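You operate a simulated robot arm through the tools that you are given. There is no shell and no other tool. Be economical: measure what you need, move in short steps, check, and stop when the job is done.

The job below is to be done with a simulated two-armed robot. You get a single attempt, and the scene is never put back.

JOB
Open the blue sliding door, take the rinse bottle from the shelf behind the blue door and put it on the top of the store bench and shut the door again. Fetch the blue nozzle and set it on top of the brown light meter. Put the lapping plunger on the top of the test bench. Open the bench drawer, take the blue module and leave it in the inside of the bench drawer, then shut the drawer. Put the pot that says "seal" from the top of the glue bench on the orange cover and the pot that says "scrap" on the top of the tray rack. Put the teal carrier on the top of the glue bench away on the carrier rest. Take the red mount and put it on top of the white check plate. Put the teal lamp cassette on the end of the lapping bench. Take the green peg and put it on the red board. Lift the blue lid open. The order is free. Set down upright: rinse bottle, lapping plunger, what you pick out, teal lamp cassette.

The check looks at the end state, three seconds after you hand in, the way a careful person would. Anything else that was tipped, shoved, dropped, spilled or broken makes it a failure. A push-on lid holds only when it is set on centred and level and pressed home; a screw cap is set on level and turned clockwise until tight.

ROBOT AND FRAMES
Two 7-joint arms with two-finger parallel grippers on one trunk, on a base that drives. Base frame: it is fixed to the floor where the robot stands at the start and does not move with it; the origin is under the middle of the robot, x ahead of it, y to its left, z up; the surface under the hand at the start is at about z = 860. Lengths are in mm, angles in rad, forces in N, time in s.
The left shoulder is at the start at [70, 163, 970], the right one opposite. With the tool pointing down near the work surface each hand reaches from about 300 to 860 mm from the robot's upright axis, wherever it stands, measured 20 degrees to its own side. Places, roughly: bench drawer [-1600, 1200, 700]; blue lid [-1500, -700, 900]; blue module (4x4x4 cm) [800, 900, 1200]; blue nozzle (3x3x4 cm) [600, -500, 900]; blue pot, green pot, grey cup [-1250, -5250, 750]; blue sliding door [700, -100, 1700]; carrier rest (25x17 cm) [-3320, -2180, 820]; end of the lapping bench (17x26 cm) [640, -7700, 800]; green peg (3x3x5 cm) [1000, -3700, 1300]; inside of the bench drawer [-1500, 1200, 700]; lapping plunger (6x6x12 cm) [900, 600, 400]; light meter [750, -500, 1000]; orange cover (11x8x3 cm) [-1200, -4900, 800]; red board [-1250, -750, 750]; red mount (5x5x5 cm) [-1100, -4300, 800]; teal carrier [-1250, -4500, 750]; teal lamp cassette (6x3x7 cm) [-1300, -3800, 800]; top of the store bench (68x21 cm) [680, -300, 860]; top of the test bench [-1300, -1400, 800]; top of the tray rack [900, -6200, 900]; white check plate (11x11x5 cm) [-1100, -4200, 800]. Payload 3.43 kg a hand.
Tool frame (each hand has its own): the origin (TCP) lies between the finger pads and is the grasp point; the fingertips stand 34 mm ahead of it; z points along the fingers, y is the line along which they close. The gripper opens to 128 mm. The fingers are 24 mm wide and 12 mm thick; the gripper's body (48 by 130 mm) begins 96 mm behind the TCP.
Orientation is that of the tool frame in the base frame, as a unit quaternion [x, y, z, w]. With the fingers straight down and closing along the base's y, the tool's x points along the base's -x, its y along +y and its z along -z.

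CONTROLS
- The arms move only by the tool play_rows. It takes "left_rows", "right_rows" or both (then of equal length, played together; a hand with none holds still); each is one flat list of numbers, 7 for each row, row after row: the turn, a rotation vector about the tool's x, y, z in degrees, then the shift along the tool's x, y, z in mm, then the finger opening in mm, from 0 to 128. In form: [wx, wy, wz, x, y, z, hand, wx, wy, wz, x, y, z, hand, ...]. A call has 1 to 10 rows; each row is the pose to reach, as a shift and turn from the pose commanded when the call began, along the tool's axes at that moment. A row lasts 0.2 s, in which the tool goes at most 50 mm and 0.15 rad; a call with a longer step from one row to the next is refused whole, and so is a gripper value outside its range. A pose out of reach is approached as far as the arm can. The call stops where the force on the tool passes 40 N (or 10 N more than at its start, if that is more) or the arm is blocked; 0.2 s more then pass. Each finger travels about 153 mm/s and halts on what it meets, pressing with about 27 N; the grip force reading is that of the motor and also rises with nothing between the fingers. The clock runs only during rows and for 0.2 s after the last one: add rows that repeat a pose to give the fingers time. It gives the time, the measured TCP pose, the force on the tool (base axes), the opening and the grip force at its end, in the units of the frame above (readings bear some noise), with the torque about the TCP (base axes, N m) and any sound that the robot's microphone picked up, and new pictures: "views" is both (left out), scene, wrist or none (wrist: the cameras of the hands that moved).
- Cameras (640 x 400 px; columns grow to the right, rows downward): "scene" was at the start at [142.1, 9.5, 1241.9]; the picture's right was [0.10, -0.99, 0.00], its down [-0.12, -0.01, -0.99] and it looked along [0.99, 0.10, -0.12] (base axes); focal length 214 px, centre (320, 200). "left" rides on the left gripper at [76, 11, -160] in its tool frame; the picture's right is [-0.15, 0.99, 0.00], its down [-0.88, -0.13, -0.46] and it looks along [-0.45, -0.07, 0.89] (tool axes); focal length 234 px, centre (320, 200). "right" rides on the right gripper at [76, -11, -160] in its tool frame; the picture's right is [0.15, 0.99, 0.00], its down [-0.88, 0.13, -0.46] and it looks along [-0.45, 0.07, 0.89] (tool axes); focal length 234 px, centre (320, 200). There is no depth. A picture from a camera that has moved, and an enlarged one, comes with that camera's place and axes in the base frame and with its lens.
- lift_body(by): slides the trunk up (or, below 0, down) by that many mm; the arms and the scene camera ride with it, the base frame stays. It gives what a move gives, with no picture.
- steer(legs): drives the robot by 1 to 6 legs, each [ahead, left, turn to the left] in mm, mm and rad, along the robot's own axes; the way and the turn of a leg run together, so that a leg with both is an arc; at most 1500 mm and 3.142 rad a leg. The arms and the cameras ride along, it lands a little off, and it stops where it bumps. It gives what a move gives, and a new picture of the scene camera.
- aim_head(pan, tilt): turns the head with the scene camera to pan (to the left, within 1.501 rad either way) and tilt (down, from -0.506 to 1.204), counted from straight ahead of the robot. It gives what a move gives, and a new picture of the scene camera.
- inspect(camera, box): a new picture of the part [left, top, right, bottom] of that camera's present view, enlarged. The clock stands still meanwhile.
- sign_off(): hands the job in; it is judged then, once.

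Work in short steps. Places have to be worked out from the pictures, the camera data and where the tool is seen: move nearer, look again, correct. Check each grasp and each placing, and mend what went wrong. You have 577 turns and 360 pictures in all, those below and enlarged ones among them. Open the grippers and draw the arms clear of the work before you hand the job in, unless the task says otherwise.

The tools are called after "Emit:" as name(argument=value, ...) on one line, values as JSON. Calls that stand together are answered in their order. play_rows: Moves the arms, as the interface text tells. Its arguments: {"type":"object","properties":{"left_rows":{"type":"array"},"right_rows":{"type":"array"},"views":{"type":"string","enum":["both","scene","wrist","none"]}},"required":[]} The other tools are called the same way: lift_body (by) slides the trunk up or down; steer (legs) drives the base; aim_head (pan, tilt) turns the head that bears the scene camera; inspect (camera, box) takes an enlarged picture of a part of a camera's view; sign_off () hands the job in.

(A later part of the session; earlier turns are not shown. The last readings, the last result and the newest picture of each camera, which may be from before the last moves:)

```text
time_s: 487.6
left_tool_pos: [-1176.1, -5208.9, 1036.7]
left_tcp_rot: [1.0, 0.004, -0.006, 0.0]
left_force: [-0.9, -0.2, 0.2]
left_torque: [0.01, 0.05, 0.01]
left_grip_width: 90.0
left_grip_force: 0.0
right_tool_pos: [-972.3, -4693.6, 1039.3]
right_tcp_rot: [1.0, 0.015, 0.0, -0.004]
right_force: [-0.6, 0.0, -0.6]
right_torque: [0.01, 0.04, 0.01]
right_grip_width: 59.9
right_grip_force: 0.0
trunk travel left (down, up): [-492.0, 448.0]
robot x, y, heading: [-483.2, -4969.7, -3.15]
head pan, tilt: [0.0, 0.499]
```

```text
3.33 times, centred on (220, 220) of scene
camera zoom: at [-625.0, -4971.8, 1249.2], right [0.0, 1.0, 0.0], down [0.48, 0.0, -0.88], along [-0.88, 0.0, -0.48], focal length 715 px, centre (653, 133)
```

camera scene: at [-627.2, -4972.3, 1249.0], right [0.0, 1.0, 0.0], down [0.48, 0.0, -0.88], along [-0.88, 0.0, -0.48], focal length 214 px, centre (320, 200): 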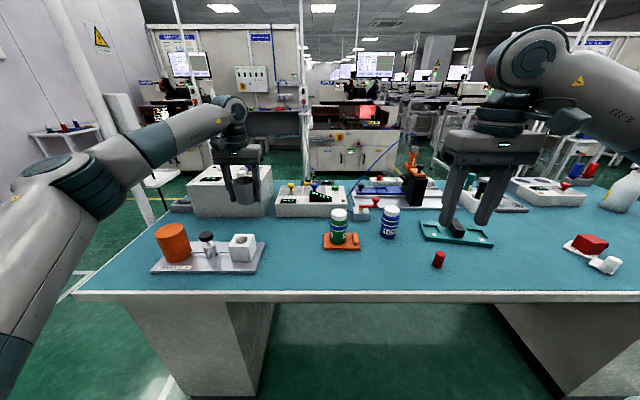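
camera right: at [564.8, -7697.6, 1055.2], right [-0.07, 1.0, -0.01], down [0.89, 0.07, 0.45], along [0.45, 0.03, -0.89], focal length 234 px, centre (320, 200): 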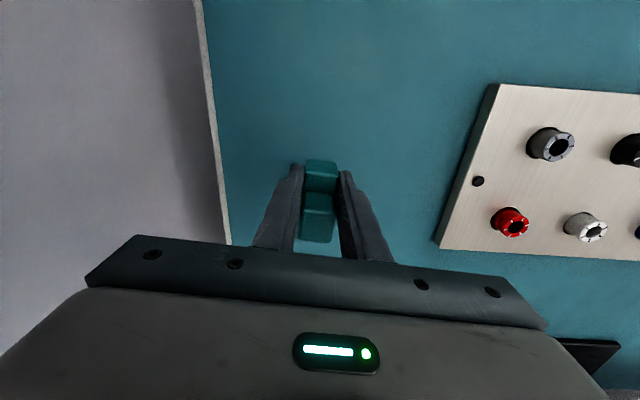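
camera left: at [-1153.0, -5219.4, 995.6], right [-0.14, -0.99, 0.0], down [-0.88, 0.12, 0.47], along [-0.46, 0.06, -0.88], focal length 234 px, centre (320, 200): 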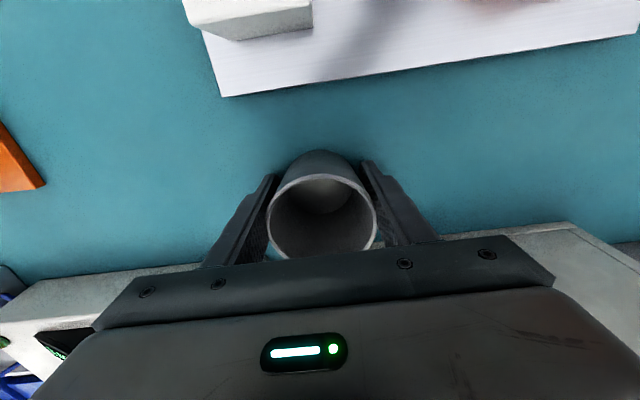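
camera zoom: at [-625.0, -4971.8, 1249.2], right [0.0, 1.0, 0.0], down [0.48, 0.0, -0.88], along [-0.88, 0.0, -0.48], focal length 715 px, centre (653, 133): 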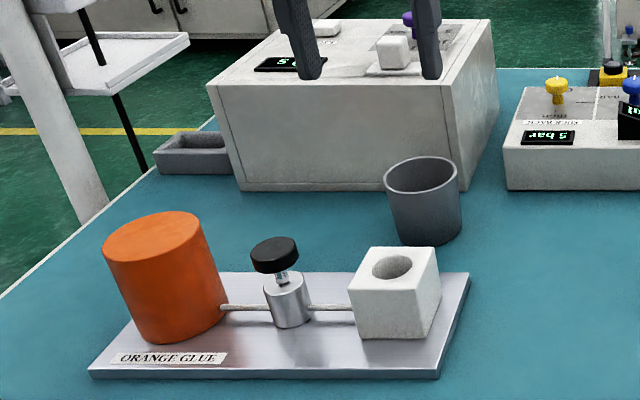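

Cup is back as it was. Now turn around to the wall shelf for the red SCRAP pot.

Emit:
play_rows(left_rows=[0, 0, 0, 40, 15, -10, 90, 0, 0, 0, 80, 30, -20, 90, 0, 0, 0, 120, 45, -30, 90, 0, 0, 0, 160, 60, -40, 90, 0, 0, 0, 200, 75, -50, 90, 0, 0, 0, 230, 90, -60, 90], views="none")

Emit:
steer(legs=[[-200, 0, 0], [0, 0, -1.57], [0, 0, -1.57]])

Emit:
aim_head(pan=0.0, tilt=0.1)

```text
time_s: 488.9
left_tool_pos: [-943.9, -5294.0, 1094.8]
left_tcp_rot: [1.0, 0.005, -0.006, 0.0]
left_force: [0.9, -0.1, 0.1]
left_torque: [-0.03, -0.01, -0.01]
left_grip_width: 90.0
left_grip_force: 0.0
right_tool_pos: [-971.8, -4694.6, 1039.6]
right_tcp_rot: [1.0, 0.016, 0.0, -0.003]
right_force: [0.2, -0.2, 0.4]
right_torque: [-0.02, -0.01, -0.02]
right_grip_width: 59.9
right_grip_force: 0.0
trunk travel left (down, up): [-492.0, 448.0]
robot x, y, heading: [-484.3, -4971.4, -3.141]
head pan, tilt: [0.0, 0.499]
```

```text
time_s: 498.2
left_tool_pos: [181.9, -4657.9, 1093.0]
left_tcp_rot: [0.005, 1.0, 0.0, 0.006]
left_force: [-0.3, 0.2, -0.8]
left_torque: [-0.01, -0.03, 0.0]
left_grip_width: 90.2
left_grip_force: 0.1
right_tool_pos: [198.8, -5257.2, 1039.0]
right_tcp_rot: [-0.007, 1.0, -0.004, -0.002]
right_force: [0.9, 0.0, 0.2]
right_torque: [0.0, 0.0, -0.01]
right_grip_width: 60.2
right_grip_force: 0.1
trunk travel left (down, up): [-492.0, 448.0]
robot x, y, heading: [-283.9, -4972.2, -0.019]
head pan, tilt: [0.0, 0.499]
camera scene: at [-142.9, -4974.3, 1249.0], right [-0.02, -1.0, 0.0], down [-0.48, 0.01, -0.88], along [0.88, -0.01, -0.48], focal length 214 px, centre (320, 200)
```

scene: 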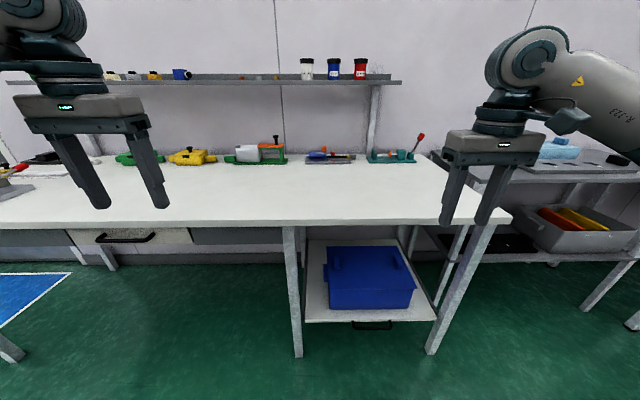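

```text
time_s: 499.1
left_tool_pos: [181.6, -4657.2, 1093.3]
left_tcp_rot: [0.004, 1.0, 0.001, 0.006]
left_force: [0.3, -0.6, -0.2]
left_torque: [0.0, -0.02, 0.01]
left_grip_width: 90.1
left_grip_force: 0.1
right_tool_pos: [199.3, -5256.5, 1039.3]
right_tcp_rot: [-0.008, 1.0, -0.004, -0.002]
right_force: [0.3, -0.5, 0.4]
right_torque: [0.02, 0.0, -0.01]
right_grip_width: 59.8
right_grip_force: 0.1
trunk travel left (down, up): [-492.0, 448.0]
robot x, y, heading: [-287.1, -4972.2, -0.018]
head pan, tilt: [0.0, 0.099]
camera scene: at [-141.9, -4974.1, 1286.0], right [-0.02, -1.0, 0.0], down [-0.1, 0.0, -0.99], along [0.99, -0.02, -0.1], focal length 214 px, centre (320, 200)
```

scene: 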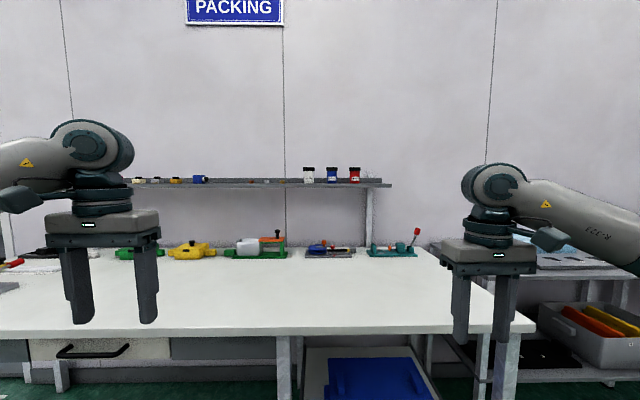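

Emit:
inspect(camera="scene", box=[290, 155, 390, 205])

Emit:
inspect(camera="scene", box=[120, 160, 290, 210])

```text
6.40 times, centred on (340, 180) of scene
camera zoom: at [-141.9, -4974.1, 1286.0], right [-0.02, -1.0, 0.0], down [-0.1, 0.0, -0.99], along [0.99, -0.02, -0.1], focal length 1373 px, centre (192, 328)
```

zoom: 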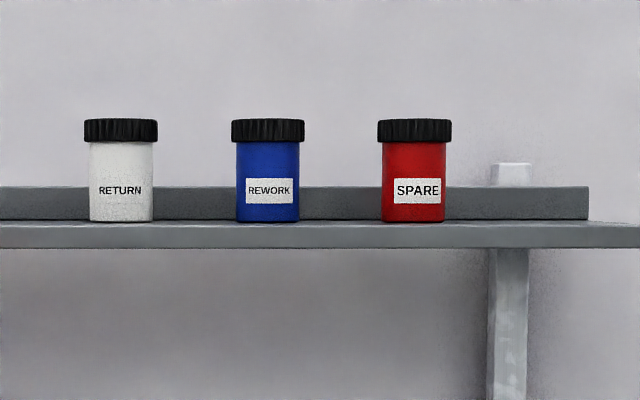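

```text
3.76 times, centred on (205, 185) of scene
camera zoom: at [-141.9, -4974.1, 1286.0], right [-0.02, -1.0, 0.0], down [-0.1, 0.0, -0.99], along [0.99, -0.02, -0.1], focal length 807 px, centre (753, 256)
```

zoom: 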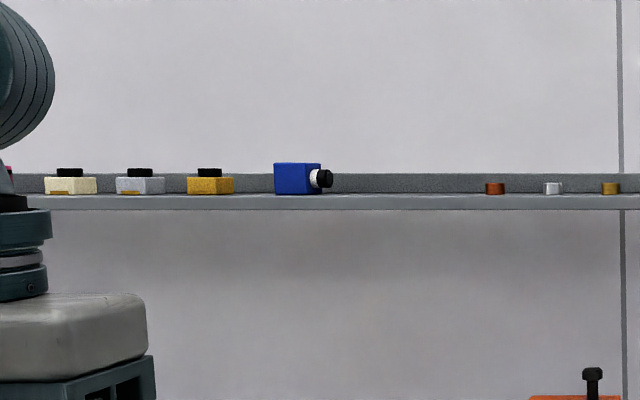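

The red one says SPARE, so it isn't SCRAP. By elimination it's the grey cup after all; its exact back was never seen. Return to the cup, pick it up and check that last sector by a larger yaw.

Emit:
steer(legs=[[0, 0, 1.57], [0, 0, 1.585], [200, 0, 0]])

Emit:
aim_head(pan=0.0, tilt=0.5)

```text
time_s: 508.4
left_tool_pos: [-943.0, -5289.2, 1094.1]
left_tcp_rot: [1.0, 0.002, -0.005, 0.001]
left_force: [0.0, -0.5, -0.6]
left_torque: [0.0, -0.05, 0.02]
left_grip_width: 89.9
left_grip_force: 0.0
right_tool_pos: [-967.8, -4690.3, 1038.8]
right_tcp_rot: [1.0, 0.013, 0.002, -0.004]
right_force: [0.1, -0.7, -0.7]
right_torque: [-0.02, -0.04, 0.0]
right_grip_width: 60.0
right_grip_force: 0.0
trunk travel left (down, up): [-492.0, 448.0]
robot x, y, heading: [-478.0, -4975.3, 3.135]
head pan, tilt: [0.0, 0.099]
camera scene: at [-623.2, -4969.8, 1286.0], right [0.01, 1.0, 0.0], down [0.1, 0.0, -0.99], along [-0.99, 0.01, -0.1], focal length 214 px, centre (320, 200)
```

scene: 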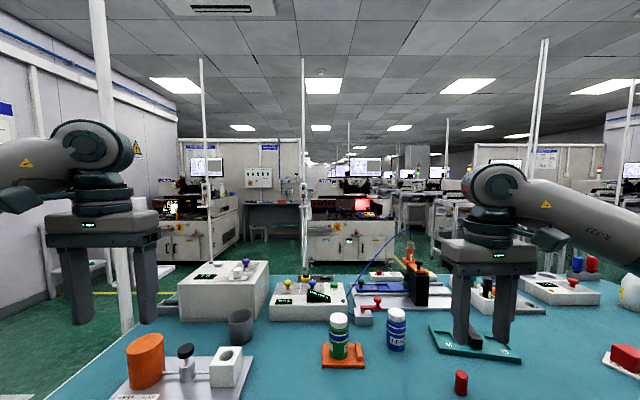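

```text
time_s: 509.2
left_tool_pos: [-943.1, -5289.4, 1093.7]
left_tcp_rot: [1.0, 0.001, -0.006, 0.001]
left_force: [1.1, -0.8, -0.2]
left_torque: [0.02, 0.02, 0.03]
left_grip_width: 90.0
left_grip_force: 0.1
right_tool_pos: [-967.3, -4689.5, 1038.8]
right_tcp_rot: [1.0, 0.013, 0.002, -0.004]
right_force: [0.4, -0.7, 0.8]
right_torque: [-0.03, -0.01, 0.0]
right_grip_width: 60.1
right_grip_force: 0.1
trunk travel left (down, up): [-492.0, 448.0]
robot x, y, heading: [-480.7, -4971.9, 3.137]
head pan, tilt: [0.0, 0.499]
camera scene: at [-621.2, -4969.8, 1249.1], right [0.01, 1.0, 0.0], down [0.48, 0.0, -0.88], along [-0.88, 0.01, -0.48], focal length 214 px, centre (320, 200)
```

scene: 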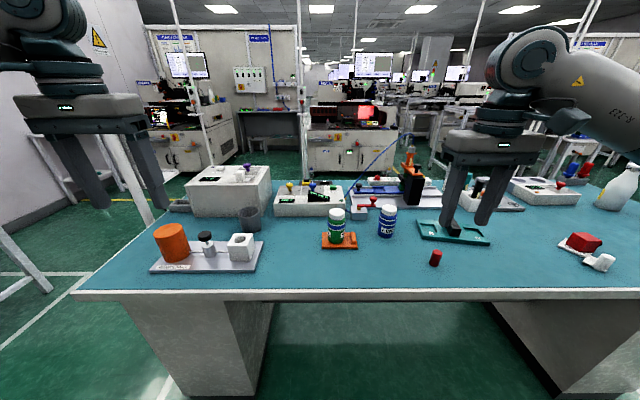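

Move the left hand back above the cup.

Emit:
play_rows(left_rows=[0, 0, 0, -41, -12, 0, 104, 0, 0, 0, -82, -24, 0, 104, 0, 0, 0, -123, -36, 0, 104, 0, 0, 0, -164, -48, 0, 104, 0, 0, 0, -205, -60, 0, 104, 0, 0, 0, -246, -72, 10, 104, 0, 0, 0, -285, -82, 30, 104, 0, 0, 0, -285, -82, 75, 104, 0, 0, 0, -285, -82, 120, 104, 0, 0, 0, -285, -82, 154, 104], views="wrist")

```text
time_s: 511.4
left_tool_pos: [-1229.0, -5207.0, 942.0]
left_tcp_rot: [1.0, 0.001, -0.007, 0.0]
left_force: [-0.6, -0.4, 0.6]
left_torque: [0.04, 0.02, 0.02]
left_grip_width: 103.7
left_grip_force: 0.1
right_tool_pos: [-967.7, -4691.0, 1039.7]
right_tcp_rot: [1.0, 0.012, 0.001, -0.003]
right_force: [1.0, -0.9, 0.3]
right_torque: [0.02, 0.0, -0.02]
right_grip_width: 59.8
right_grip_force: 0.0
trunk travel left (down, up): [-492.0, 448.0]
robot x, y, heading: [-479.1, -4966.4, 3.132]
head pan, tilt: [0.0, 0.499]
camera left: at [-1152.2, -5220.5, 1099.7], right [-0.14, -0.99, 0.0], down [-0.88, 0.13, 0.47], along [-0.46, 0.07, -0.88], focal length 234 px, centre (320, 200)
```

left: 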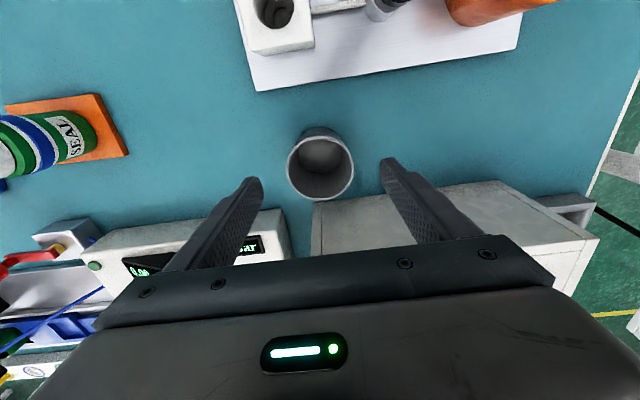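

Grasp, lift, and yaw.

Emit:
play_rows(left_rows=[0, 0, 0, 1, 0, 45, 104, 0, 0, 0, 1, 0, 88, 104, 0, 0, 0, 1, 0, 92, 85, 0, 0, 0, 1, 0, 92, 65, 0, 0, 0, 1, 0, 92, 55, 0, 0, 0, 1, 0, 92, 55, 0, 0, 0, 1, 0, 55, 55, 0, 0, 0, 10, 0, 10, 55, 0, 0, 0, 30, 5, -30, 55, 0, 0, 0, 50, 15, -70, 55], views="none")

Emit:
play_rows(left_rows=[0, 0, -8.5, 4, 0, -5, 55, 0, 0, -17, 8, 0, -10, 55, 0, 0, -25.5, 12, 0, -15, 55, 0, 0, -34, 16, 0, -20, 55, 0, 0, -42.5, 20, 0, -25, 55, 0, 0, -51, 24, 0, -30, 55, 0, 0, -59.5, 28, 0, -35, 55, 0, 0, -68, 32, 0, -40, 55, 0, 0, -76.5, 36, 0, -45, 55, 0, 0, -85, 40, 0, -50, 55], views="none")

Emit:
play_rows(left_rows=[0, 0, -8.5, 0, 0, 0, 55, 0, 0, -17, 0, 0, 0, 55, 0, 0, -25.5, 0, 0, 0, 55, 0, 0, -34, 0, 0, 0, 55, 0, 0, -42.5, 0, 0, 0, 55, 0, 0, -51, 0, 0, 0, 55, 0, 0, -59.5, 0, 0, 0, 55], views="scene")

```text
time_s: 513.6
left_tool_pos: [-1176.4, -5222.2, 1014.6]
left_tcp_rot: [1.0, 0.001, -0.006, -0.001]
left_force: [0.4, 0.0, -0.7]
left_torque: [0.0, -0.01, 0.01]
left_grip_width: 69.6
left_grip_force: 26.7
right_tool_pos: [-966.0, -4690.7, 1040.0]
right_tcp_rot: [1.0, 0.013, 0.001, -0.003]
right_force: [-0.6, -0.4, -0.9]
right_torque: [-0.02, 0.03, 0.01]
right_grip_width: 60.0
right_grip_force: 0.1
trunk travel left (down, up): [-492.0, 448.0]
robot x, y, heading: [-478.8, -4967.0, 3.137]
head pan, tilt: [0.0, 0.499]
```

```text
time_s: 515.8
left_tool_pos: [-1138.1, -5222.8, 1062.3]
left_tcp_rot: [0.736, 0.677, -0.005, -0.003]
left_force: [-0.4, -0.4, -0.2]
left_torque: [0.03, 0.02, -0.03]
left_grip_width: 69.4
left_grip_force: 27.3
right_tool_pos: [-966.4, -4690.0, 1039.9]
right_tcp_rot: [1.0, 0.012, 0.001, -0.003]
right_force: [-0.2, 0.7, 0.4]
right_torque: [0.01, -0.03, 0.0]
right_grip_width: 60.0
right_grip_force: 0.1
trunk travel left (down, up): [-492.0, 448.0]
robot x, y, heading: [-479.4, -4972.0, 3.134]
head pan, tilt: [0.0, 0.499]
```

```text
time_s: 517.4
left_tool_pos: [-1139.2, -5223.1, 1061.9]
left_tcp_rot: [0.302, 0.953, -0.001, -0.006]
left_force: [-0.1, 0.0, -1.2]
left_torque: [0.02, -0.02, 0.04]
left_grip_width: 69.1
left_grip_force: 27.0
right_tool_pos: [-966.7, -4690.3, 1038.2]
right_tcp_rot: [1.0, 0.012, 0.001, -0.004]
right_force: [-0.3, 0.8, -0.3]
right_torque: [0.01, 0.05, 0.01]
right_grip_width: 59.8
right_grip_force: 0.0
trunk travel left (down, up): [-492.0, 448.0]
robot x, y, heading: [-478.8, -4967.1, 3.135]
head pan, tilt: [0.0, 0.499]
camera scene: at [-621.5, -4969.8, 1249.0], right [0.01, 1.0, 0.0], down [0.48, 0.0, -0.88], along [-0.88, 0.01, -0.48], focal length 214 px, centre (320, 200)
```

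scene: 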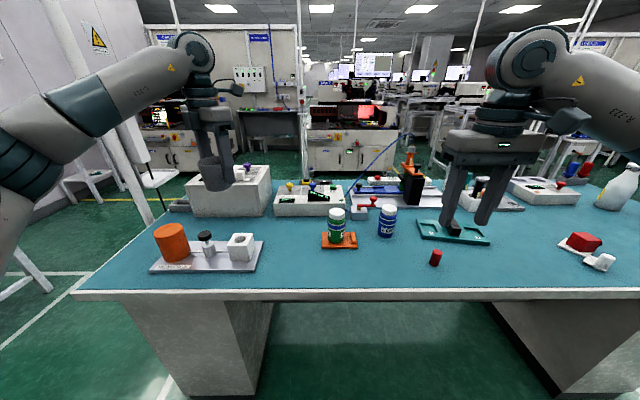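

Yawed ~145°; zoom on the cup.

Emit:
inspect(camera="scene", box=[180, 140, 260, 200])

```text
6.67 times, centred on (220, 170) of scene
camera zoom: at [-621.5, -4969.8, 1249.0], right [0.01, 1.0, 0.0], down [0.48, 0.0, -0.88], along [-0.88, 0.01, -0.48], focal length 1430 px, centre (987, 400)
```

zoom: 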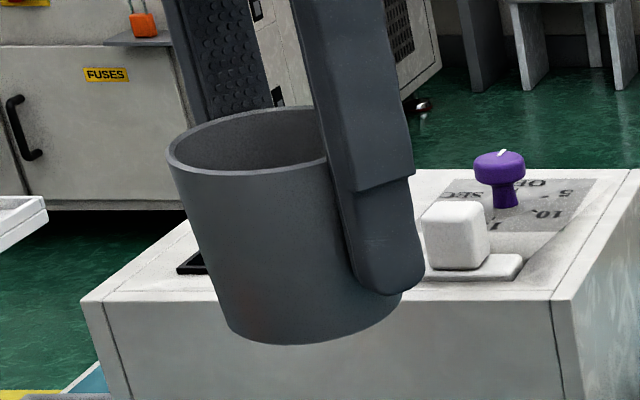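

No label on this side either. Check inside of the cup with the wrist camera.

Emit:
inspect(camera="left", box=[240, 120, 400, 260])

Emit:
inspect(camera="scene", box=[370, 190, 410, 240])

```text
2.86 times, centred on (320, 190) of left
camera zoom: at [-1193.1, -5171.9, 1221.8], right [0.69, 0.72, -0.01], down [0.65, -0.61, 0.45], along [0.32, -0.31, -0.89], focal length 669 px, centre (320, 229)
```

zoom: 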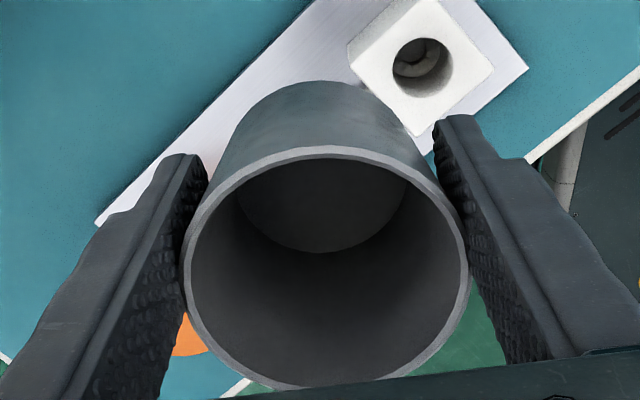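

```text
8.00 times, centred on (390, 215) of scene
camera zoom: at [-621.5, -4969.8, 1249.0], right [0.01, 1.0, 0.0], down [0.48, 0.0, -0.88], along [-0.88, 0.01, -0.48], focal length 1716 px, centre (-240, 80)
```

zoom: 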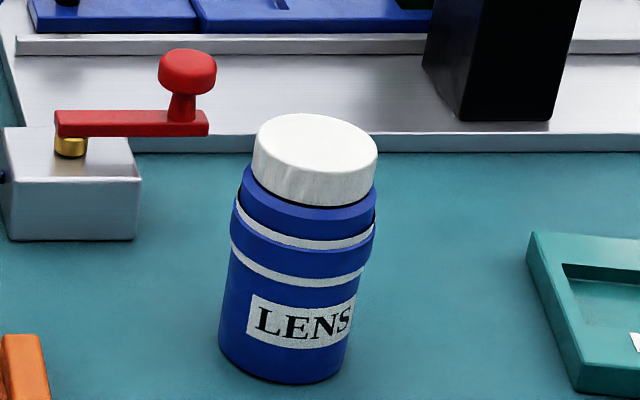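

Look at other small containers on the bench: the little red cylinder and others.

Emit:
inspect(camera="scene", box=[415, 235, 465, 275])

Emit:
inspect(camera="scene", box=[340, 130, 640, 250])

```text
10.00 times, centred on (440, 255) of scene
camera zoom: at [-621.5, -4969.8, 1249.0], right [0.01, 1.0, 0.0], down [0.48, 0.0, -0.88], along [-0.88, 0.01, -0.48], focal length 2145 px, centre (-880, -350)
```

zoom: 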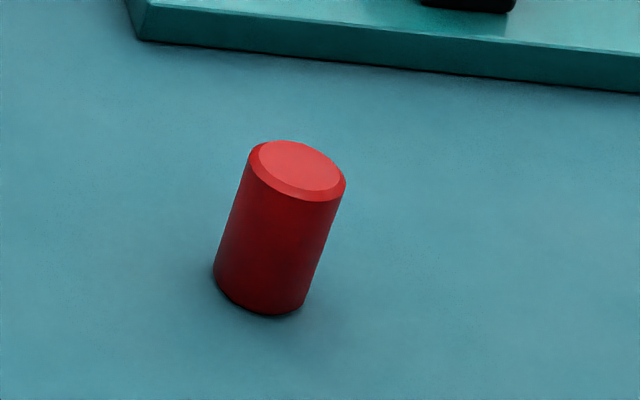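

```text
2.13 times, centred on (490, 190) of scene
camera zoom: at [-621.5, -4969.8, 1249.0], right [0.01, 1.0, 0.0], down [0.48, 0.0, -0.88], along [-0.88, 0.01, -0.48], focal length 458 px, centre (-43, 221)
```

zoom: 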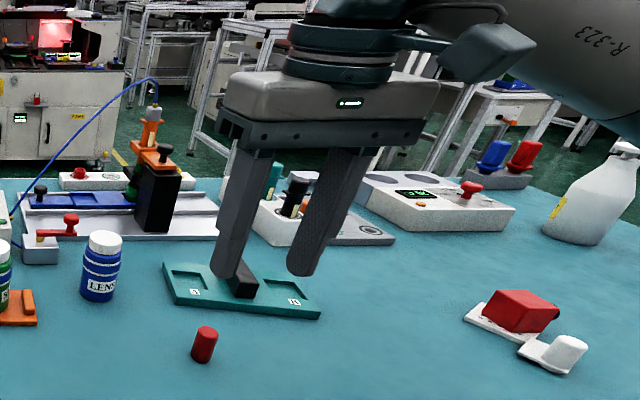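

Check the one remaining sector (+y/back side) at high zoom by yawing the other way.

Emit:
play_rows(left_rows=[0, 0, 8.5, 0, 0, 0, 55, 0, 0, 17, 0, 0, 0, 55, 0, 0, 25.5, 0, 0, 0, 55, 0, 0, 34, 0, 0, 0, 55, 0, 0, 42.5, 0, 0, 0, 55, 0, 0, 51, 0, 0, 0, 55, 0, 0, 59.5, 0, 0, 0, 55, 0, 0, 68, 0, 0, 0, 55, 0, 0, 76.5, 0, 0, 0, 55, 0, 0, 85, 0, 0, 0, 55], views="none")

Emit:
play_rows(left_rows=[0, 0, 8.5, 0, 0, 0, 55, 0, 0, 17, 0, 0, 0, 55, 0, 0, 25.5, 0, 0, 0, 55, 0, 0, 34, 0, 0, 0, 55, 0, 0, 42.5, 0, 0, 0, 55, 0, 0, 51, 0, 0, 0, 55, 0, 0, 59.5, 0, 0, 0, 55, 0, 0, 68, 0, 0, 0, 55, 0, 0, 76.5, 0, 0, 0, 55, 0, 0, 85, 0, 0, 0, 55], views="none")

Emit:
inspect(camera="scene", box=[170, 120, 270, 200])

```text
time_s: 519.6
left_tool_pos: [-1138.0, -5224.1, 1062.6]
left_tcp_rot: [0.868, 0.497, -0.005, -0.003]
left_force: [0.3, -0.1, -1.0]
left_torque: [0.01, 0.01, 0.01]
left_grip_width: 69.5
left_grip_force: 27.3
right_tool_pos: [-967.2, -4690.1, 1039.0]
right_tcp_rot: [1.0, 0.012, 0.002, -0.003]
right_force: [0.2, 0.3, -0.3]
right_torque: [-0.02, -0.04, -0.02]
right_grip_width: 59.8
right_grip_force: 0.1
trunk travel left (down, up): [-492.0, 448.0]
robot x, y, heading: [-482.1, -4970.3, 3.138]
head pan, tilt: [0.0, 0.499]
```

```text
time_s: 521.8
left_tool_pos: [-1139.9, -5222.2, 1060.5]
left_tcp_rot: [0.975, -0.221, -0.006, 0.001]
left_force: [0.0, -0.5, -1.9]
left_torque: [-0.01, -0.04, 0.01]
left_grip_width: 69.2
left_grip_force: 26.5
right_tool_pos: [-967.8, -4689.9, 1038.0]
right_tcp_rot: [1.0, 0.014, 0.002, -0.004]
right_force: [-0.4, 0.4, 1.1]
right_torque: [0.01, -0.01, 0.01]
right_grip_width: 60.1
right_grip_force: 0.0
trunk travel left (down, up): [-492.0, 448.0]
robot x, y, heading: [-484.0, -4971.4, 3.133]
head pan, tilt: [0.0, 0.499]
```

```text
5.00 times, centred on (220, 160) of scene
camera zoom: at [-621.5, -4969.8, 1249.0], right [0.01, 1.0, 0.0], down [0.48, 0.0, -0.88], along [-0.88, 0.01, -0.48], focal length 1072 px, centre (820, 400)
```

zoom: 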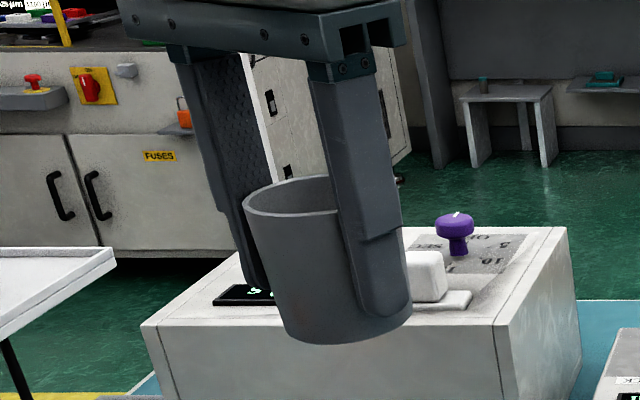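

All sides are plain. The set listed here is exactly blue pot (LENS), green pot (SEAL) and grey cup, so the cup is the only possible "scrap" pot. I'll take it to the tray rack. Straighten the yaw, retract, and drive.

Emit:
play_rows(left_rows=[0, 0, -6.4, 40, 5, -5, 55, 0, 0, -12.8, 80, 10, -10, 55, 0, 0, -19.2, 120, 15, -15, 55, 0, 0, -25.5, 160, 20, -20, 55, 0, 0, -25.5, 200, 25, -20, 55], views="none")

Emit:
steer(legs=[[-200, 0, 0], [0, 0, 1.57], [1100, 0, 0], [0, 0, 1.565]])

```text
time_s: 523.0
left_tool_pos: [-964.9, -5332.1, 1082.8]
left_tcp_rot: [1.0, 0.002, -0.007, 0.0]
left_force: [0.7, 0.7, -1.1]
left_torque: [-0.01, 0.02, 0.05]
left_grip_width: 69.2
left_grip_force: 27.5
right_tool_pos: [-966.0, -4690.8, 1038.9]
right_tcp_rot: [1.0, 0.012, 0.001, -0.004]
right_force: [0.3, -0.2, -0.6]
right_torque: [0.03, 0.05, 0.0]
right_grip_width: 59.9
right_grip_force: 0.1
trunk travel left (down, up): [-492.0, 448.0]
robot x, y, heading: [-477.5, -4974.6, 3.135]
head pan, tilt: [0.0, 0.499]
```

```text
time_s: 537.6
left_tool_pos: [215.5, -5718.2, 1081.2]
left_tcp_rot: [-0.008, 1.0, 0.0, 0.007]
left_force: [0.2, -0.2, -0.8]
left_torque: [0.0, 0.0, 0.0]
left_grip_width: 69.1
left_grip_force: 26.4
right_tool_pos: [224.2, -6359.8, 1039.3]
right_tcp_rot: [-0.019, 1.0, -0.003, -0.002]
right_force: [-0.9, 0.7, -0.6]
right_torque: [-0.01, -0.01, -0.02]
right_grip_width: 59.8
right_grip_force: 0.0
trunk travel left (down, up): [-492.0, 448.0]
robot x, y, heading: [-266.6, -6083.4, 0.01]
head pan, tilt: [0.0, 0.499]
camera scene: at [-125.5, -6084.5, 1249.0], right [0.01, -1.0, 0.0], down [-0.48, 0.0, -0.88], along [0.88, 0.01, -0.48], focal length 214 px, centre (320, 200)
```

scene: 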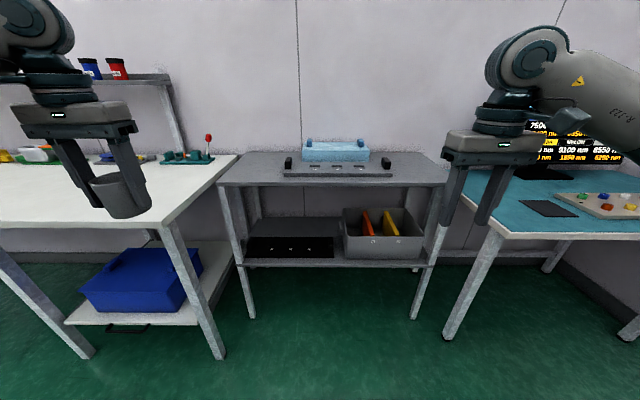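

Drive up to the rack and place the cup where it stood before.

Emit:
steer(legs=[[415, 0, -0.01]])

Emit:
play_rows(left_rows=[0, 0, 0, -40, -11, 0, 55, 0, 0, 0, -80, -22, 0, 55, 0, 0, 0, -120, -33, 0, 55, 0, 0, 0, -163, -44, 10, 55, 0, 0, 0, -163, -44, 50, 55, 0, 0, 0, -163, -44, 90, 55], views="both")

```text
time_s: 540.2
left_tool_pos: [643.5, -5723.5, 1081.5]
left_tcp_rot: [-0.002, 1.0, 0.001, 0.006]
left_force: [0.9, 0.2, -0.7]
left_torque: [-0.02, 0.03, -0.02]
left_grip_width: 69.6
left_grip_force: 27.2
right_tool_pos: [643.7, -6365.1, 1038.6]
right_tcp_rot: [-0.013, 1.0, -0.004, -0.002]
right_force: [0.1, -1.1, -0.2]
right_torque: [-0.01, 0.04, -0.01]
right_grip_width: 60.1
right_grip_force: 0.2
trunk travel left (down, up): [-492.0, 448.0]
robot x, y, heading: [157.9, -6085.9, -0.01]
head pan, tilt: [0.0, 0.499]
camera scene: at [297.5, -6086.1, 1249.0], right [-0.01, -1.0, 0.0], down [-0.48, 0.0, -0.88], along [0.88, 0.0, -0.48], focal length 214 px, centre (320, 200)
```

scene: 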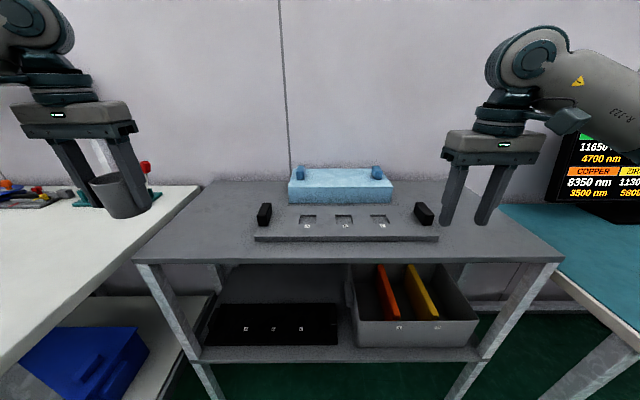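

```text
time_s: 541.6
left_tool_pos: [807.3, -5767.4, 993.0]
left_tcp_rot: [-0.001, 1.0, 0.0, 0.006]
left_force: [-0.1, -0.5, -0.6]
left_torque: [0.01, 0.03, -0.04]
left_grip_width: 69.2
left_grip_force: 26.7
right_tool_pos: [643.7, -6365.7, 1038.3]
right_tcp_rot: [-0.013, 1.0, -0.004, -0.002]
right_force: [0.3, 0.1, 0.7]
right_torque: [0.02, 0.06, 0.03]
right_grip_width: 60.3
right_grip_force: 0.0
trunk travel left (down, up): [-492.0, 448.0]
robot x, y, heading: [156.0, -6084.2, -0.004]
head pan, tilt: [0.0, 0.499]
camera scene: at [298.0, -6086.0, 1249.0], right [-0.01, -1.0, 0.0], down [-0.48, 0.0, -0.88], along [0.88, 0.0, -0.48], focal length 214 px, centre (320, 200)
camera left: at [727.9, -5758.2, 1151.0], right [0.14, 0.99, 0.0], down [0.88, -0.13, 0.47], along [0.46, -0.07, -0.88], focal length 234 px, centre (320, 200)
```

scene: 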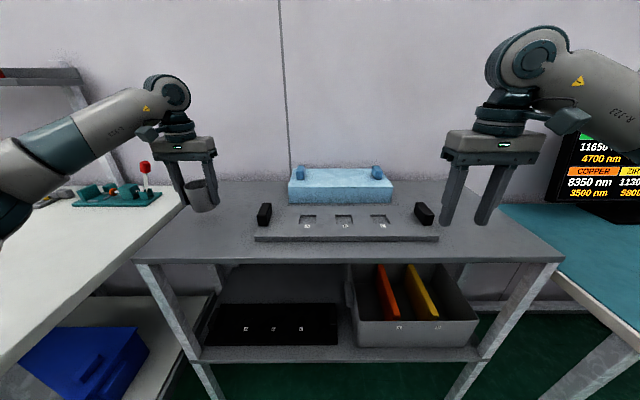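
left: 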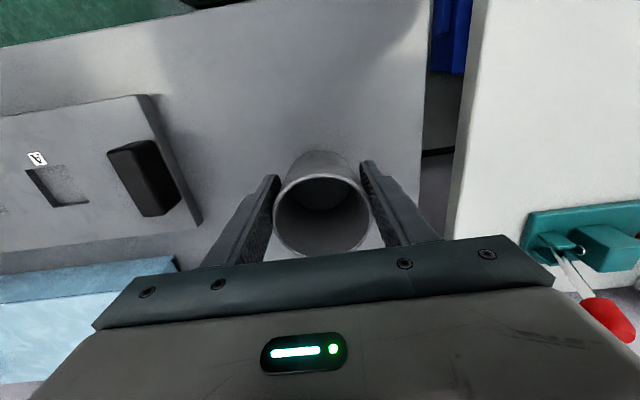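

Lower to near contact, then small steps.

Emit:
play_rows(left_rows=[0, 0, 0, 0, 0, 25, 55, 0, 0, 0, 0, 0, 38, 55, 0, 0, 0, 0, 0, 41, 55, 0, 0, 0, 0, 0, 43, 55], views="none")

```text
time_s: 542.6
left_tool_pos: [806.4, -5767.5, 951.7]
left_tcp_rot: [-0.001, 1.0, -0.001, 0.006]
left_force: [-0.6, 0.6, -0.9]
left_torque: [-0.02, 0.0, 0.01]
left_grip_width: 69.3
left_grip_force: 27.5
right_tool_pos: [643.8, -6365.7, 1039.1]
right_tcp_rot: [-0.013, 1.0, -0.003, -0.001]
right_force: [0.6, -0.6, -0.5]
right_torque: [0.01, 0.0, -0.01]
right_grip_width: 60.0
right_grip_force: 0.0
trunk travel left (down, up): [-492.0, 448.0]
robot x, y, heading: [153.9, -6087.0, -0.002]
head pan, tilt: [0.0, 0.499]
```

Emit:
play_rows(left_rows=[0, 0, 0, 0, 0, 2, 55, 0, 0, 0, 0, 0, 4, 55], views="none")

Emit:
play_rows(left_rows=[0, 0, 0, 0, 0, 2, 55, 0, 0, 0, 0, 0, 4, 55], views="none")

```text
time_s: 543.2
left_tool_pos: [806.2, -5769.3, 948.2]
left_tcp_rot: [-0.001, 1.0, 0.0, 0.007]
left_force: [3.0, -1.0, 10.8]
left_torque: [0.23, -0.07, -0.03]
left_grip_width: 69.3
left_grip_force: 26.8
right_tool_pos: [642.6, -6365.2, 1038.8]
right_tcp_rot: [-0.013, 1.0, -0.003, -0.001]
right_force: [-0.6, 0.7, -0.2]
right_torque: [0.04, -0.03, -0.02]
right_grip_width: 60.0
right_grip_force: 0.1
trunk travel left (down, up): [-492.0, 448.0]
robot x, y, heading: [157.5, -6085.6, -0.004]
head pan, tilt: [0.0, 0.499]
```

```text
time_s: 543.8
left_tool_pos: [806.5, -5768.3, 945.5]
left_tcp_rot: [-0.002, 1.0, 0.0, 0.007]
left_force: [0.4, -1.7, 16.9]
left_torque: [0.02, -0.08, -0.04]
left_grip_width: 69.3
left_grip_force: 26.8
right_tool_pos: [641.0, -6366.3, 1040.2]
right_tcp_rot: [-0.013, 1.0, -0.002, -0.002]
right_force: [0.4, 0.6, 0.0]
right_torque: [0.0, 0.02, -0.01]
right_grip_width: 60.2
right_grip_force: 0.2
trunk travel left (down, up): [-492.0, 448.0]
robot x, y, heading: [154.3, -6087.7, -0.006]
head pan, tilt: [0.0, 0.499]
```

Seated. Release, rise and retract.

Emit:
play_rows(left_rows=[0, 0, 0, 0, 0, 0, 72, 0, 0, 0, 0, 0, 0, 90, 0, 0, 0, 0, 0, 0, 104, 0, 0, 0, 0, 0, -40, 104, 0, 0, 0, 0, 0, -85, 104, 0, 0, 0, 0, 0, -125, 104, 0, 0, 0, 30, 10, -145, 100, 0, 0, 0, 75, 15, -150, 100, 0, 0, 0, 120, 20, -150, 90, 0, 0, 0, 160, 25, -150, 90], views="scene")

```text
time_s: 546.0
left_tool_pos: [643.9, -5742.4, 1091.8]
left_tcp_rot: [-0.002, 1.0, 0.0, 0.006]
left_force: [-0.2, -0.5, -0.9]
left_torque: [-0.02, -0.05, 0.01]
left_grip_width: 90.1
left_grip_force: 0.0
right_tool_pos: [640.7, -6364.9, 1040.4]
right_tcp_rot: [-0.013, 1.0, -0.003, -0.001]
right_force: [-0.5, -0.6, -0.5]
right_torque: [0.0, -0.02, 0.0]
right_grip_width: 60.1
right_grip_force: 0.0
trunk travel left (down, up): [-492.0, 448.0]
robot x, y, heading: [158.2, -6083.8, -0.006]
head pan, tilt: [0.0, 0.499]
camera scene: at [295.6, -6085.7, 1249.2], right [-0.01, -1.0, 0.0], down [-0.48, 0.0, -0.88], along [0.88, -0.01, -0.48], focal length 214 px, centre (320, 200)
```

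scene: 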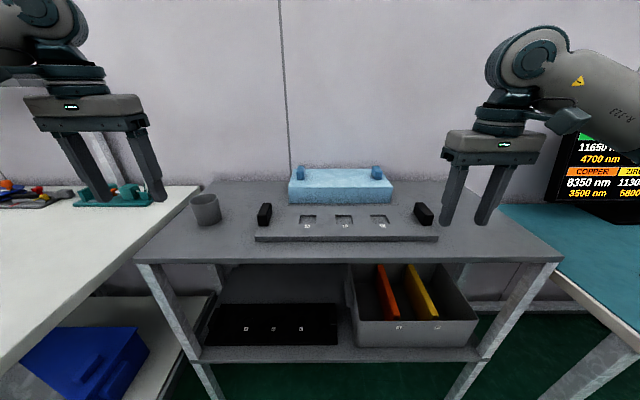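

Cup placed. Next the green peg near (1000, −3700, 1300): back off and strafe left along the wall table.

Emit:
steer(legs=[[-430, 0, 0], [0, 1200, 0], [0, 1100, 0]])

Emit:
aim_head(pan=0.0, tilt=0.1)

```text
time_s: 559.7
left_tool_pos: [228.3, -3411.2, 1091.6]
left_tcp_rot: [0.004, 1.0, 0.0, 0.006]
left_force: [-0.3, -0.1, -0.8]
left_torque: [0.01, 0.0, -0.03]
left_grip_width: 89.9
left_grip_force: 0.0
right_tool_pos: [217.7, -4031.8, 1038.3]
right_tcp_rot: [-0.006, 1.0, -0.004, -0.001]
right_force: [0.1, 0.7, 0.2]
right_torque: [0.01, 0.01, -0.01]
right_grip_width: 59.9
right_grip_force: 0.1
trunk travel left (down, up): [-492.0, 448.0]
robot x, y, heading: [-270.1, -3742.8, -0.02]
head pan, tilt: [0.0, 0.499]
camera scene: at [-124.7, -3747.9, 1249.0], right [-0.02, -1.0, 0.0], down [-0.48, 0.01, -0.88], along [0.88, -0.02, -0.48], focal length 214 px, centre (320, 200)
```

scene: 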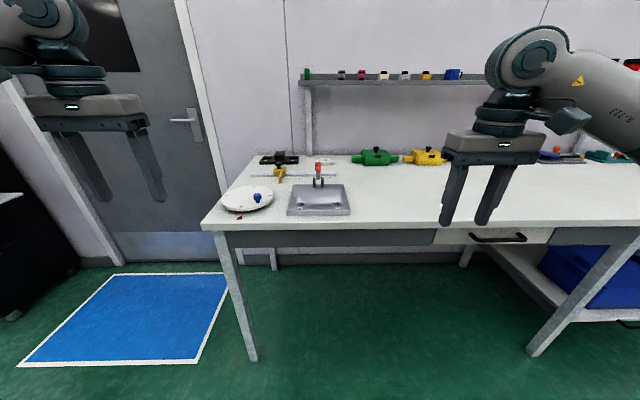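

```text
time_s: 560.6
left_tool_pos: [229.2, -3412.0, 1091.7]
left_tcp_rot: [0.004, 1.0, -0.001, 0.006]
left_force: [0.0, -0.2, -0.6]
left_torque: [0.0, 0.02, -0.01]
left_grip_width: 90.0
left_grip_force: 0.1
right_tool_pos: [216.9, -4030.6, 1037.9]
right_tcp_rot: [-0.006, 1.0, -0.004, 0.0]
right_force: [0.0, -0.6, -0.2]
right_torque: [0.02, 0.01, -0.01]
right_grip_width: 59.9
right_grip_force: 0.0
trunk travel left (down, up): [-492.0, 448.0]
robot x, y, heading: [-265.9, -3742.2, -0.015]
head pan, tilt: [0.0, 0.099]
camera scene: at [-123.6, -3748.2, 1286.0], right [-0.02, -1.0, 0.0], down [-0.1, 0.0, -0.99], along [0.99, -0.02, -0.1], focal length 214 px, centre (320, 200)
```

scene: 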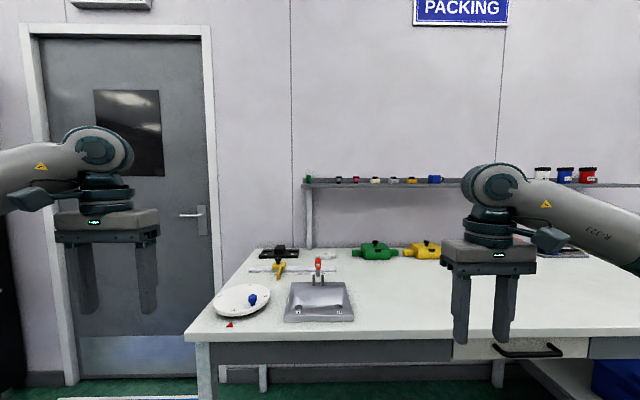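

Emit:
inspect(camera="scene", box=[290, 160, 410, 210])

```text
5.33 times, centred on (350, 185) of scene
camera zoom: at [-123.6, -3748.2, 1286.0], right [-0.02, -1.0, 0.0], down [-0.1, 0.0, -0.99], along [0.99, -0.02, -0.1], focal length 1144 px, centre (160, 280)
```

zoom: 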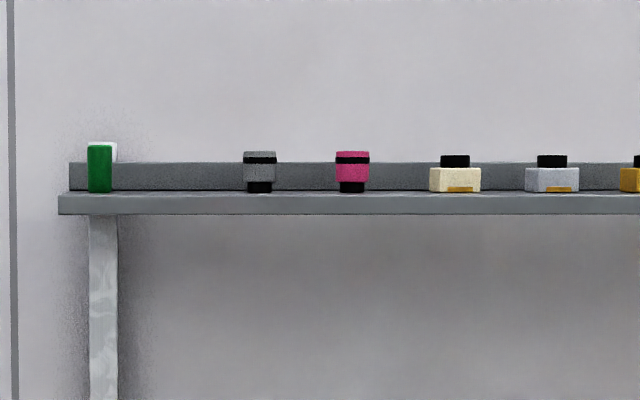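

Green peg at ≈(1040, −3711), shelf z≈1258. Align, raise the trunk, and level the left hand.

Emit:
steer(legs=[[0, -130, 0.015]])

Emit:
lift_body(by=270)

Emit:
play_rows(left_rows=[0, -8, 0, 0, -18, 2, 80, 0, -16, 0, 0, -36, 4, 80, 0, -24, 0, 0, -54, 6, 80, 0, -32, 0, 0, -72, 8, 80, 0, -40, 0, 0, -90, 10, 80, 0, -48, 0, 0, -108, 12, 80, 0, -56, 0, 0, -126, 14, 80, 0, -64, 0, 0, -144, 16, 80, 0, -72, 0, 0, -155, 18, 80, 0, -78, 0, 0, -165, 20, 80], views="scene")

```text
time_s: 561.9
left_tool_pos: [222.1, -3533.5, 1092.3]
left_tcp_rot: [-0.004, 1.0, 0.0, 0.007]
left_force: [0.6, 0.0, -0.1]
left_torque: [0.01, -0.02, -0.04]
left_grip_width: 90.1
left_grip_force: 0.0
right_tool_pos: [220.3, -4154.1, 1038.7]
right_tcp_rot: [-0.015, 1.0, -0.003, -0.002]
right_force: [-0.7, -1.1, 0.5]
right_torque: [0.03, 0.02, -0.01]
right_grip_width: 59.8
right_grip_force: 0.1
trunk travel left (down, up): [-492.0, 448.0]
robot x, y, heading: [-266.6, -3877.8, -0.006]
head pan, tilt: [0.0, 0.099]
camera scene: at [-124.9, -3876.8, 1286.1], right [0.0, -1.0, 0.0], down [-0.1, 0.0, -0.99], along [0.99, 0.0, -0.1], focal length 214 px, centre (320, 200)
```

scene: 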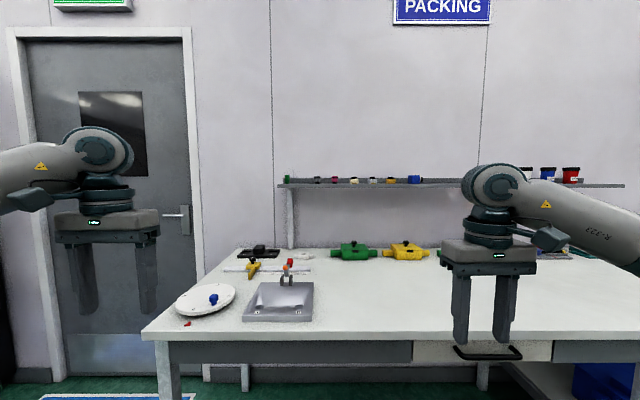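

```text
time_s: 564.6
left_tool_pos: [222.8, -3533.2, 1360.4]
left_tcp_rot: [-0.002, 1.0, 0.001, 0.007]
left_force: [0.2, -0.3, -0.2]
left_torque: [-0.01, 0.02, 0.02]
left_grip_width: 90.0
left_grip_force: 0.0
right_tool_pos: [221.4, -4154.4, 1310.6]
right_tcp_rot: [-0.015, 1.0, -0.003, -0.002]
right_force: [0.0, 0.7, -0.3]
right_torque: [0.0, 0.04, 0.02]
right_grip_width: 59.8
right_grip_force: 0.0
trunk travel left (down, up): [-762.0, 178.0]
robot x, y, heading: [-269.8, -3876.7, -0.0]
head pan, tilt: [0.0, 0.099]
```

```text
time_s: 566.8
left_tool_pos: [293.7, -3725.3, 1387.2]
left_tcp_rot: [-0.003, 0.774, 0.002, 0.633]
left_force: [0.4, 0.8, -0.3]
left_torque: [-0.02, 0.02, -0.01]
left_grip_width: 80.0
left_grip_force: 0.0
left hand out of reach, approached as far as the arm can: row 7, 8, 9, 10
right_tool_pos: [222.1, -4154.8, 1307.9]
right_tcp_rot: [-0.016, 1.0, -0.003, -0.001]
right_force: [0.9, -0.5, 1.0]
right_torque: [0.04, 0.0, 0.03]
right_grip_width: 59.9
right_grip_force: 0.0
trunk travel left (down, up): [-762.0, 178.0]
robot x, y, heading: [-269.1, -3877.9, -0.001]
head pan, tilt: [0.0, 0.099]
camera scene: at [-123.6, -3877.5, 1556.0], right [0.0, -1.0, 0.0], down [-0.1, 0.0, -0.99], along [0.99, 0.0, -0.1], focal length 214 px, centre (320, 200)
```

scene: 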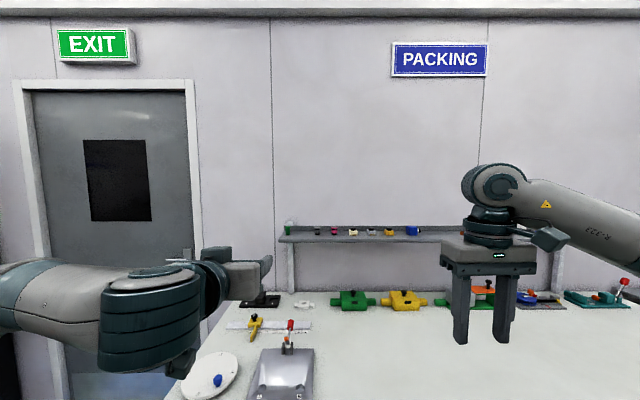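

Zoom now for a better position of the peg.

Emit:
inspect(camera="scene", box=[260, 205, 360, 255])

```text
6.40 times, centred on (310, 230) of scene
camera zoom: at [-123.6, -3877.5, 1556.0], right [0.0, -1.0, 0.0], down [-0.1, 0.0, -0.99], along [0.99, 0.0, -0.1], focal length 1373 px, centre (384, 8)
```

zoom: 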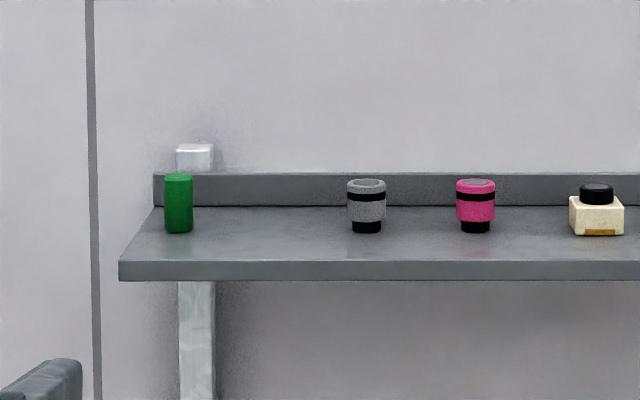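

Peg base ≈(992, −3709, 1260). Drive 300 forward, then extend the left arm toward it.

Emit:
steer(legs=[[300, 0, 0]])

Emit:
play_rows(left_rows=[0, 0, 0, 20, 3, 35, 60, 0, 0, 0, 40, 6, 70, 60, 0, 0, 0, 60, 9, 105, 60, 0, 0, 0, 75, 12, 145, 60, 0, 0, 0, 75, 16, 190, 60, 0, 0, 0, 75, 16, 235, 60], views="both")

```text
time_s: 568.8
left_tool_pos: [589.1, -3724.8, 1388.5]
left_tcp_rot: [-0.003, 0.774, 0.002, 0.634]
left_force: [-0.6, 0.8, 0.7]
left_torque: [-0.02, 0.0, -0.05]
left_grip_width: 80.1
left_grip_force: 0.0
right_tool_pos: [516.5, -4154.7, 1309.6]
right_tcp_rot: [-0.015, 1.0, -0.003, -0.001]
right_force: [-0.2, 0.5, -0.3]
right_torque: [0.0, -0.02, -0.01]
right_grip_width: 60.2
right_grip_force: 0.0
trunk travel left (down, up): [-762.0, 178.0]
robot x, y, heading: [32.6, -3880.4, -0.003]
head pan, tilt: [0.0, 0.099]
camera scene: at [170.8, -3877.1, 1556.3], right [0.0, -1.0, 0.0], down [-0.1, 0.0, -1.0], along [1.0, 0.0, -0.1], focal length 214 px, centre (320, 200)
```

scene: 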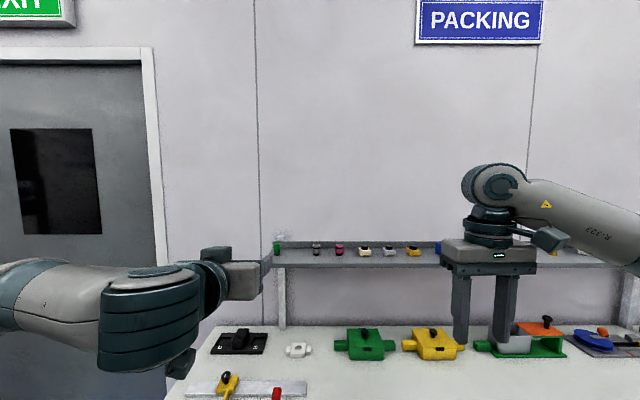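

```text
time_s: 570.2
left_tool_pos: [809.8, -3709.0, 1266.7]
left_tcp_rot: [-0.003, 0.773, 0.003, 0.634]
left_force: [0.1, -0.5, 0.3]
left_torque: [0.03, 0.0, 0.0]
left_grip_width: 60.3
left_grip_force: 0.0
right_tool_pos: [518.4, -4155.2, 1308.3]
right_tcp_rot: [-0.014, 1.0, -0.002, -0.001]
right_force: [-0.4, -0.1, 1.0]
right_torque: [0.06, 0.03, 0.03]
right_grip_width: 59.9
right_grip_force: 0.0
trunk travel left (down, up): [-762.0, 178.0]
robot x, y, heading: [28.6, -3878.1, -0.005]
head pan, tilt: [0.0, 0.099]
camera scene: at [173.3, -3878.4, 1556.0], right [0.0, -1.0, 0.0], down [-0.1, 0.0, -0.99], along [0.99, 0.0, -0.1], focal length 214 px, centre (320, 200)
camera left: at [636.7, -3700.3, 1222.3], right [0.02, 0.99, 0.14], down [-0.27, -0.13, 0.95], along [0.96, -0.06, 0.27], focal length 234 px, centre (320, 200)
```

scene: 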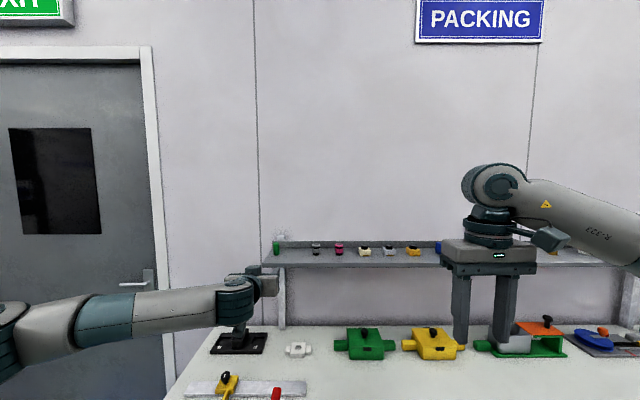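
left: 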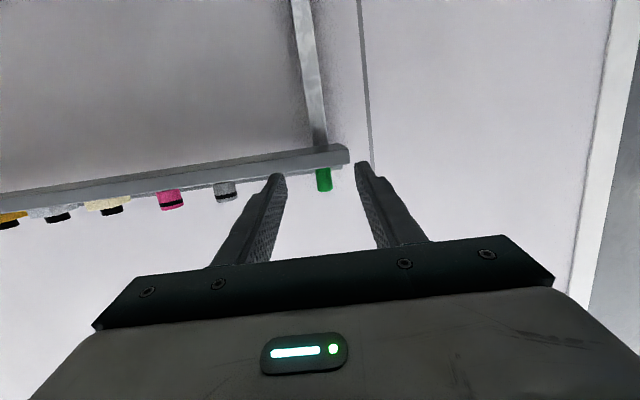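

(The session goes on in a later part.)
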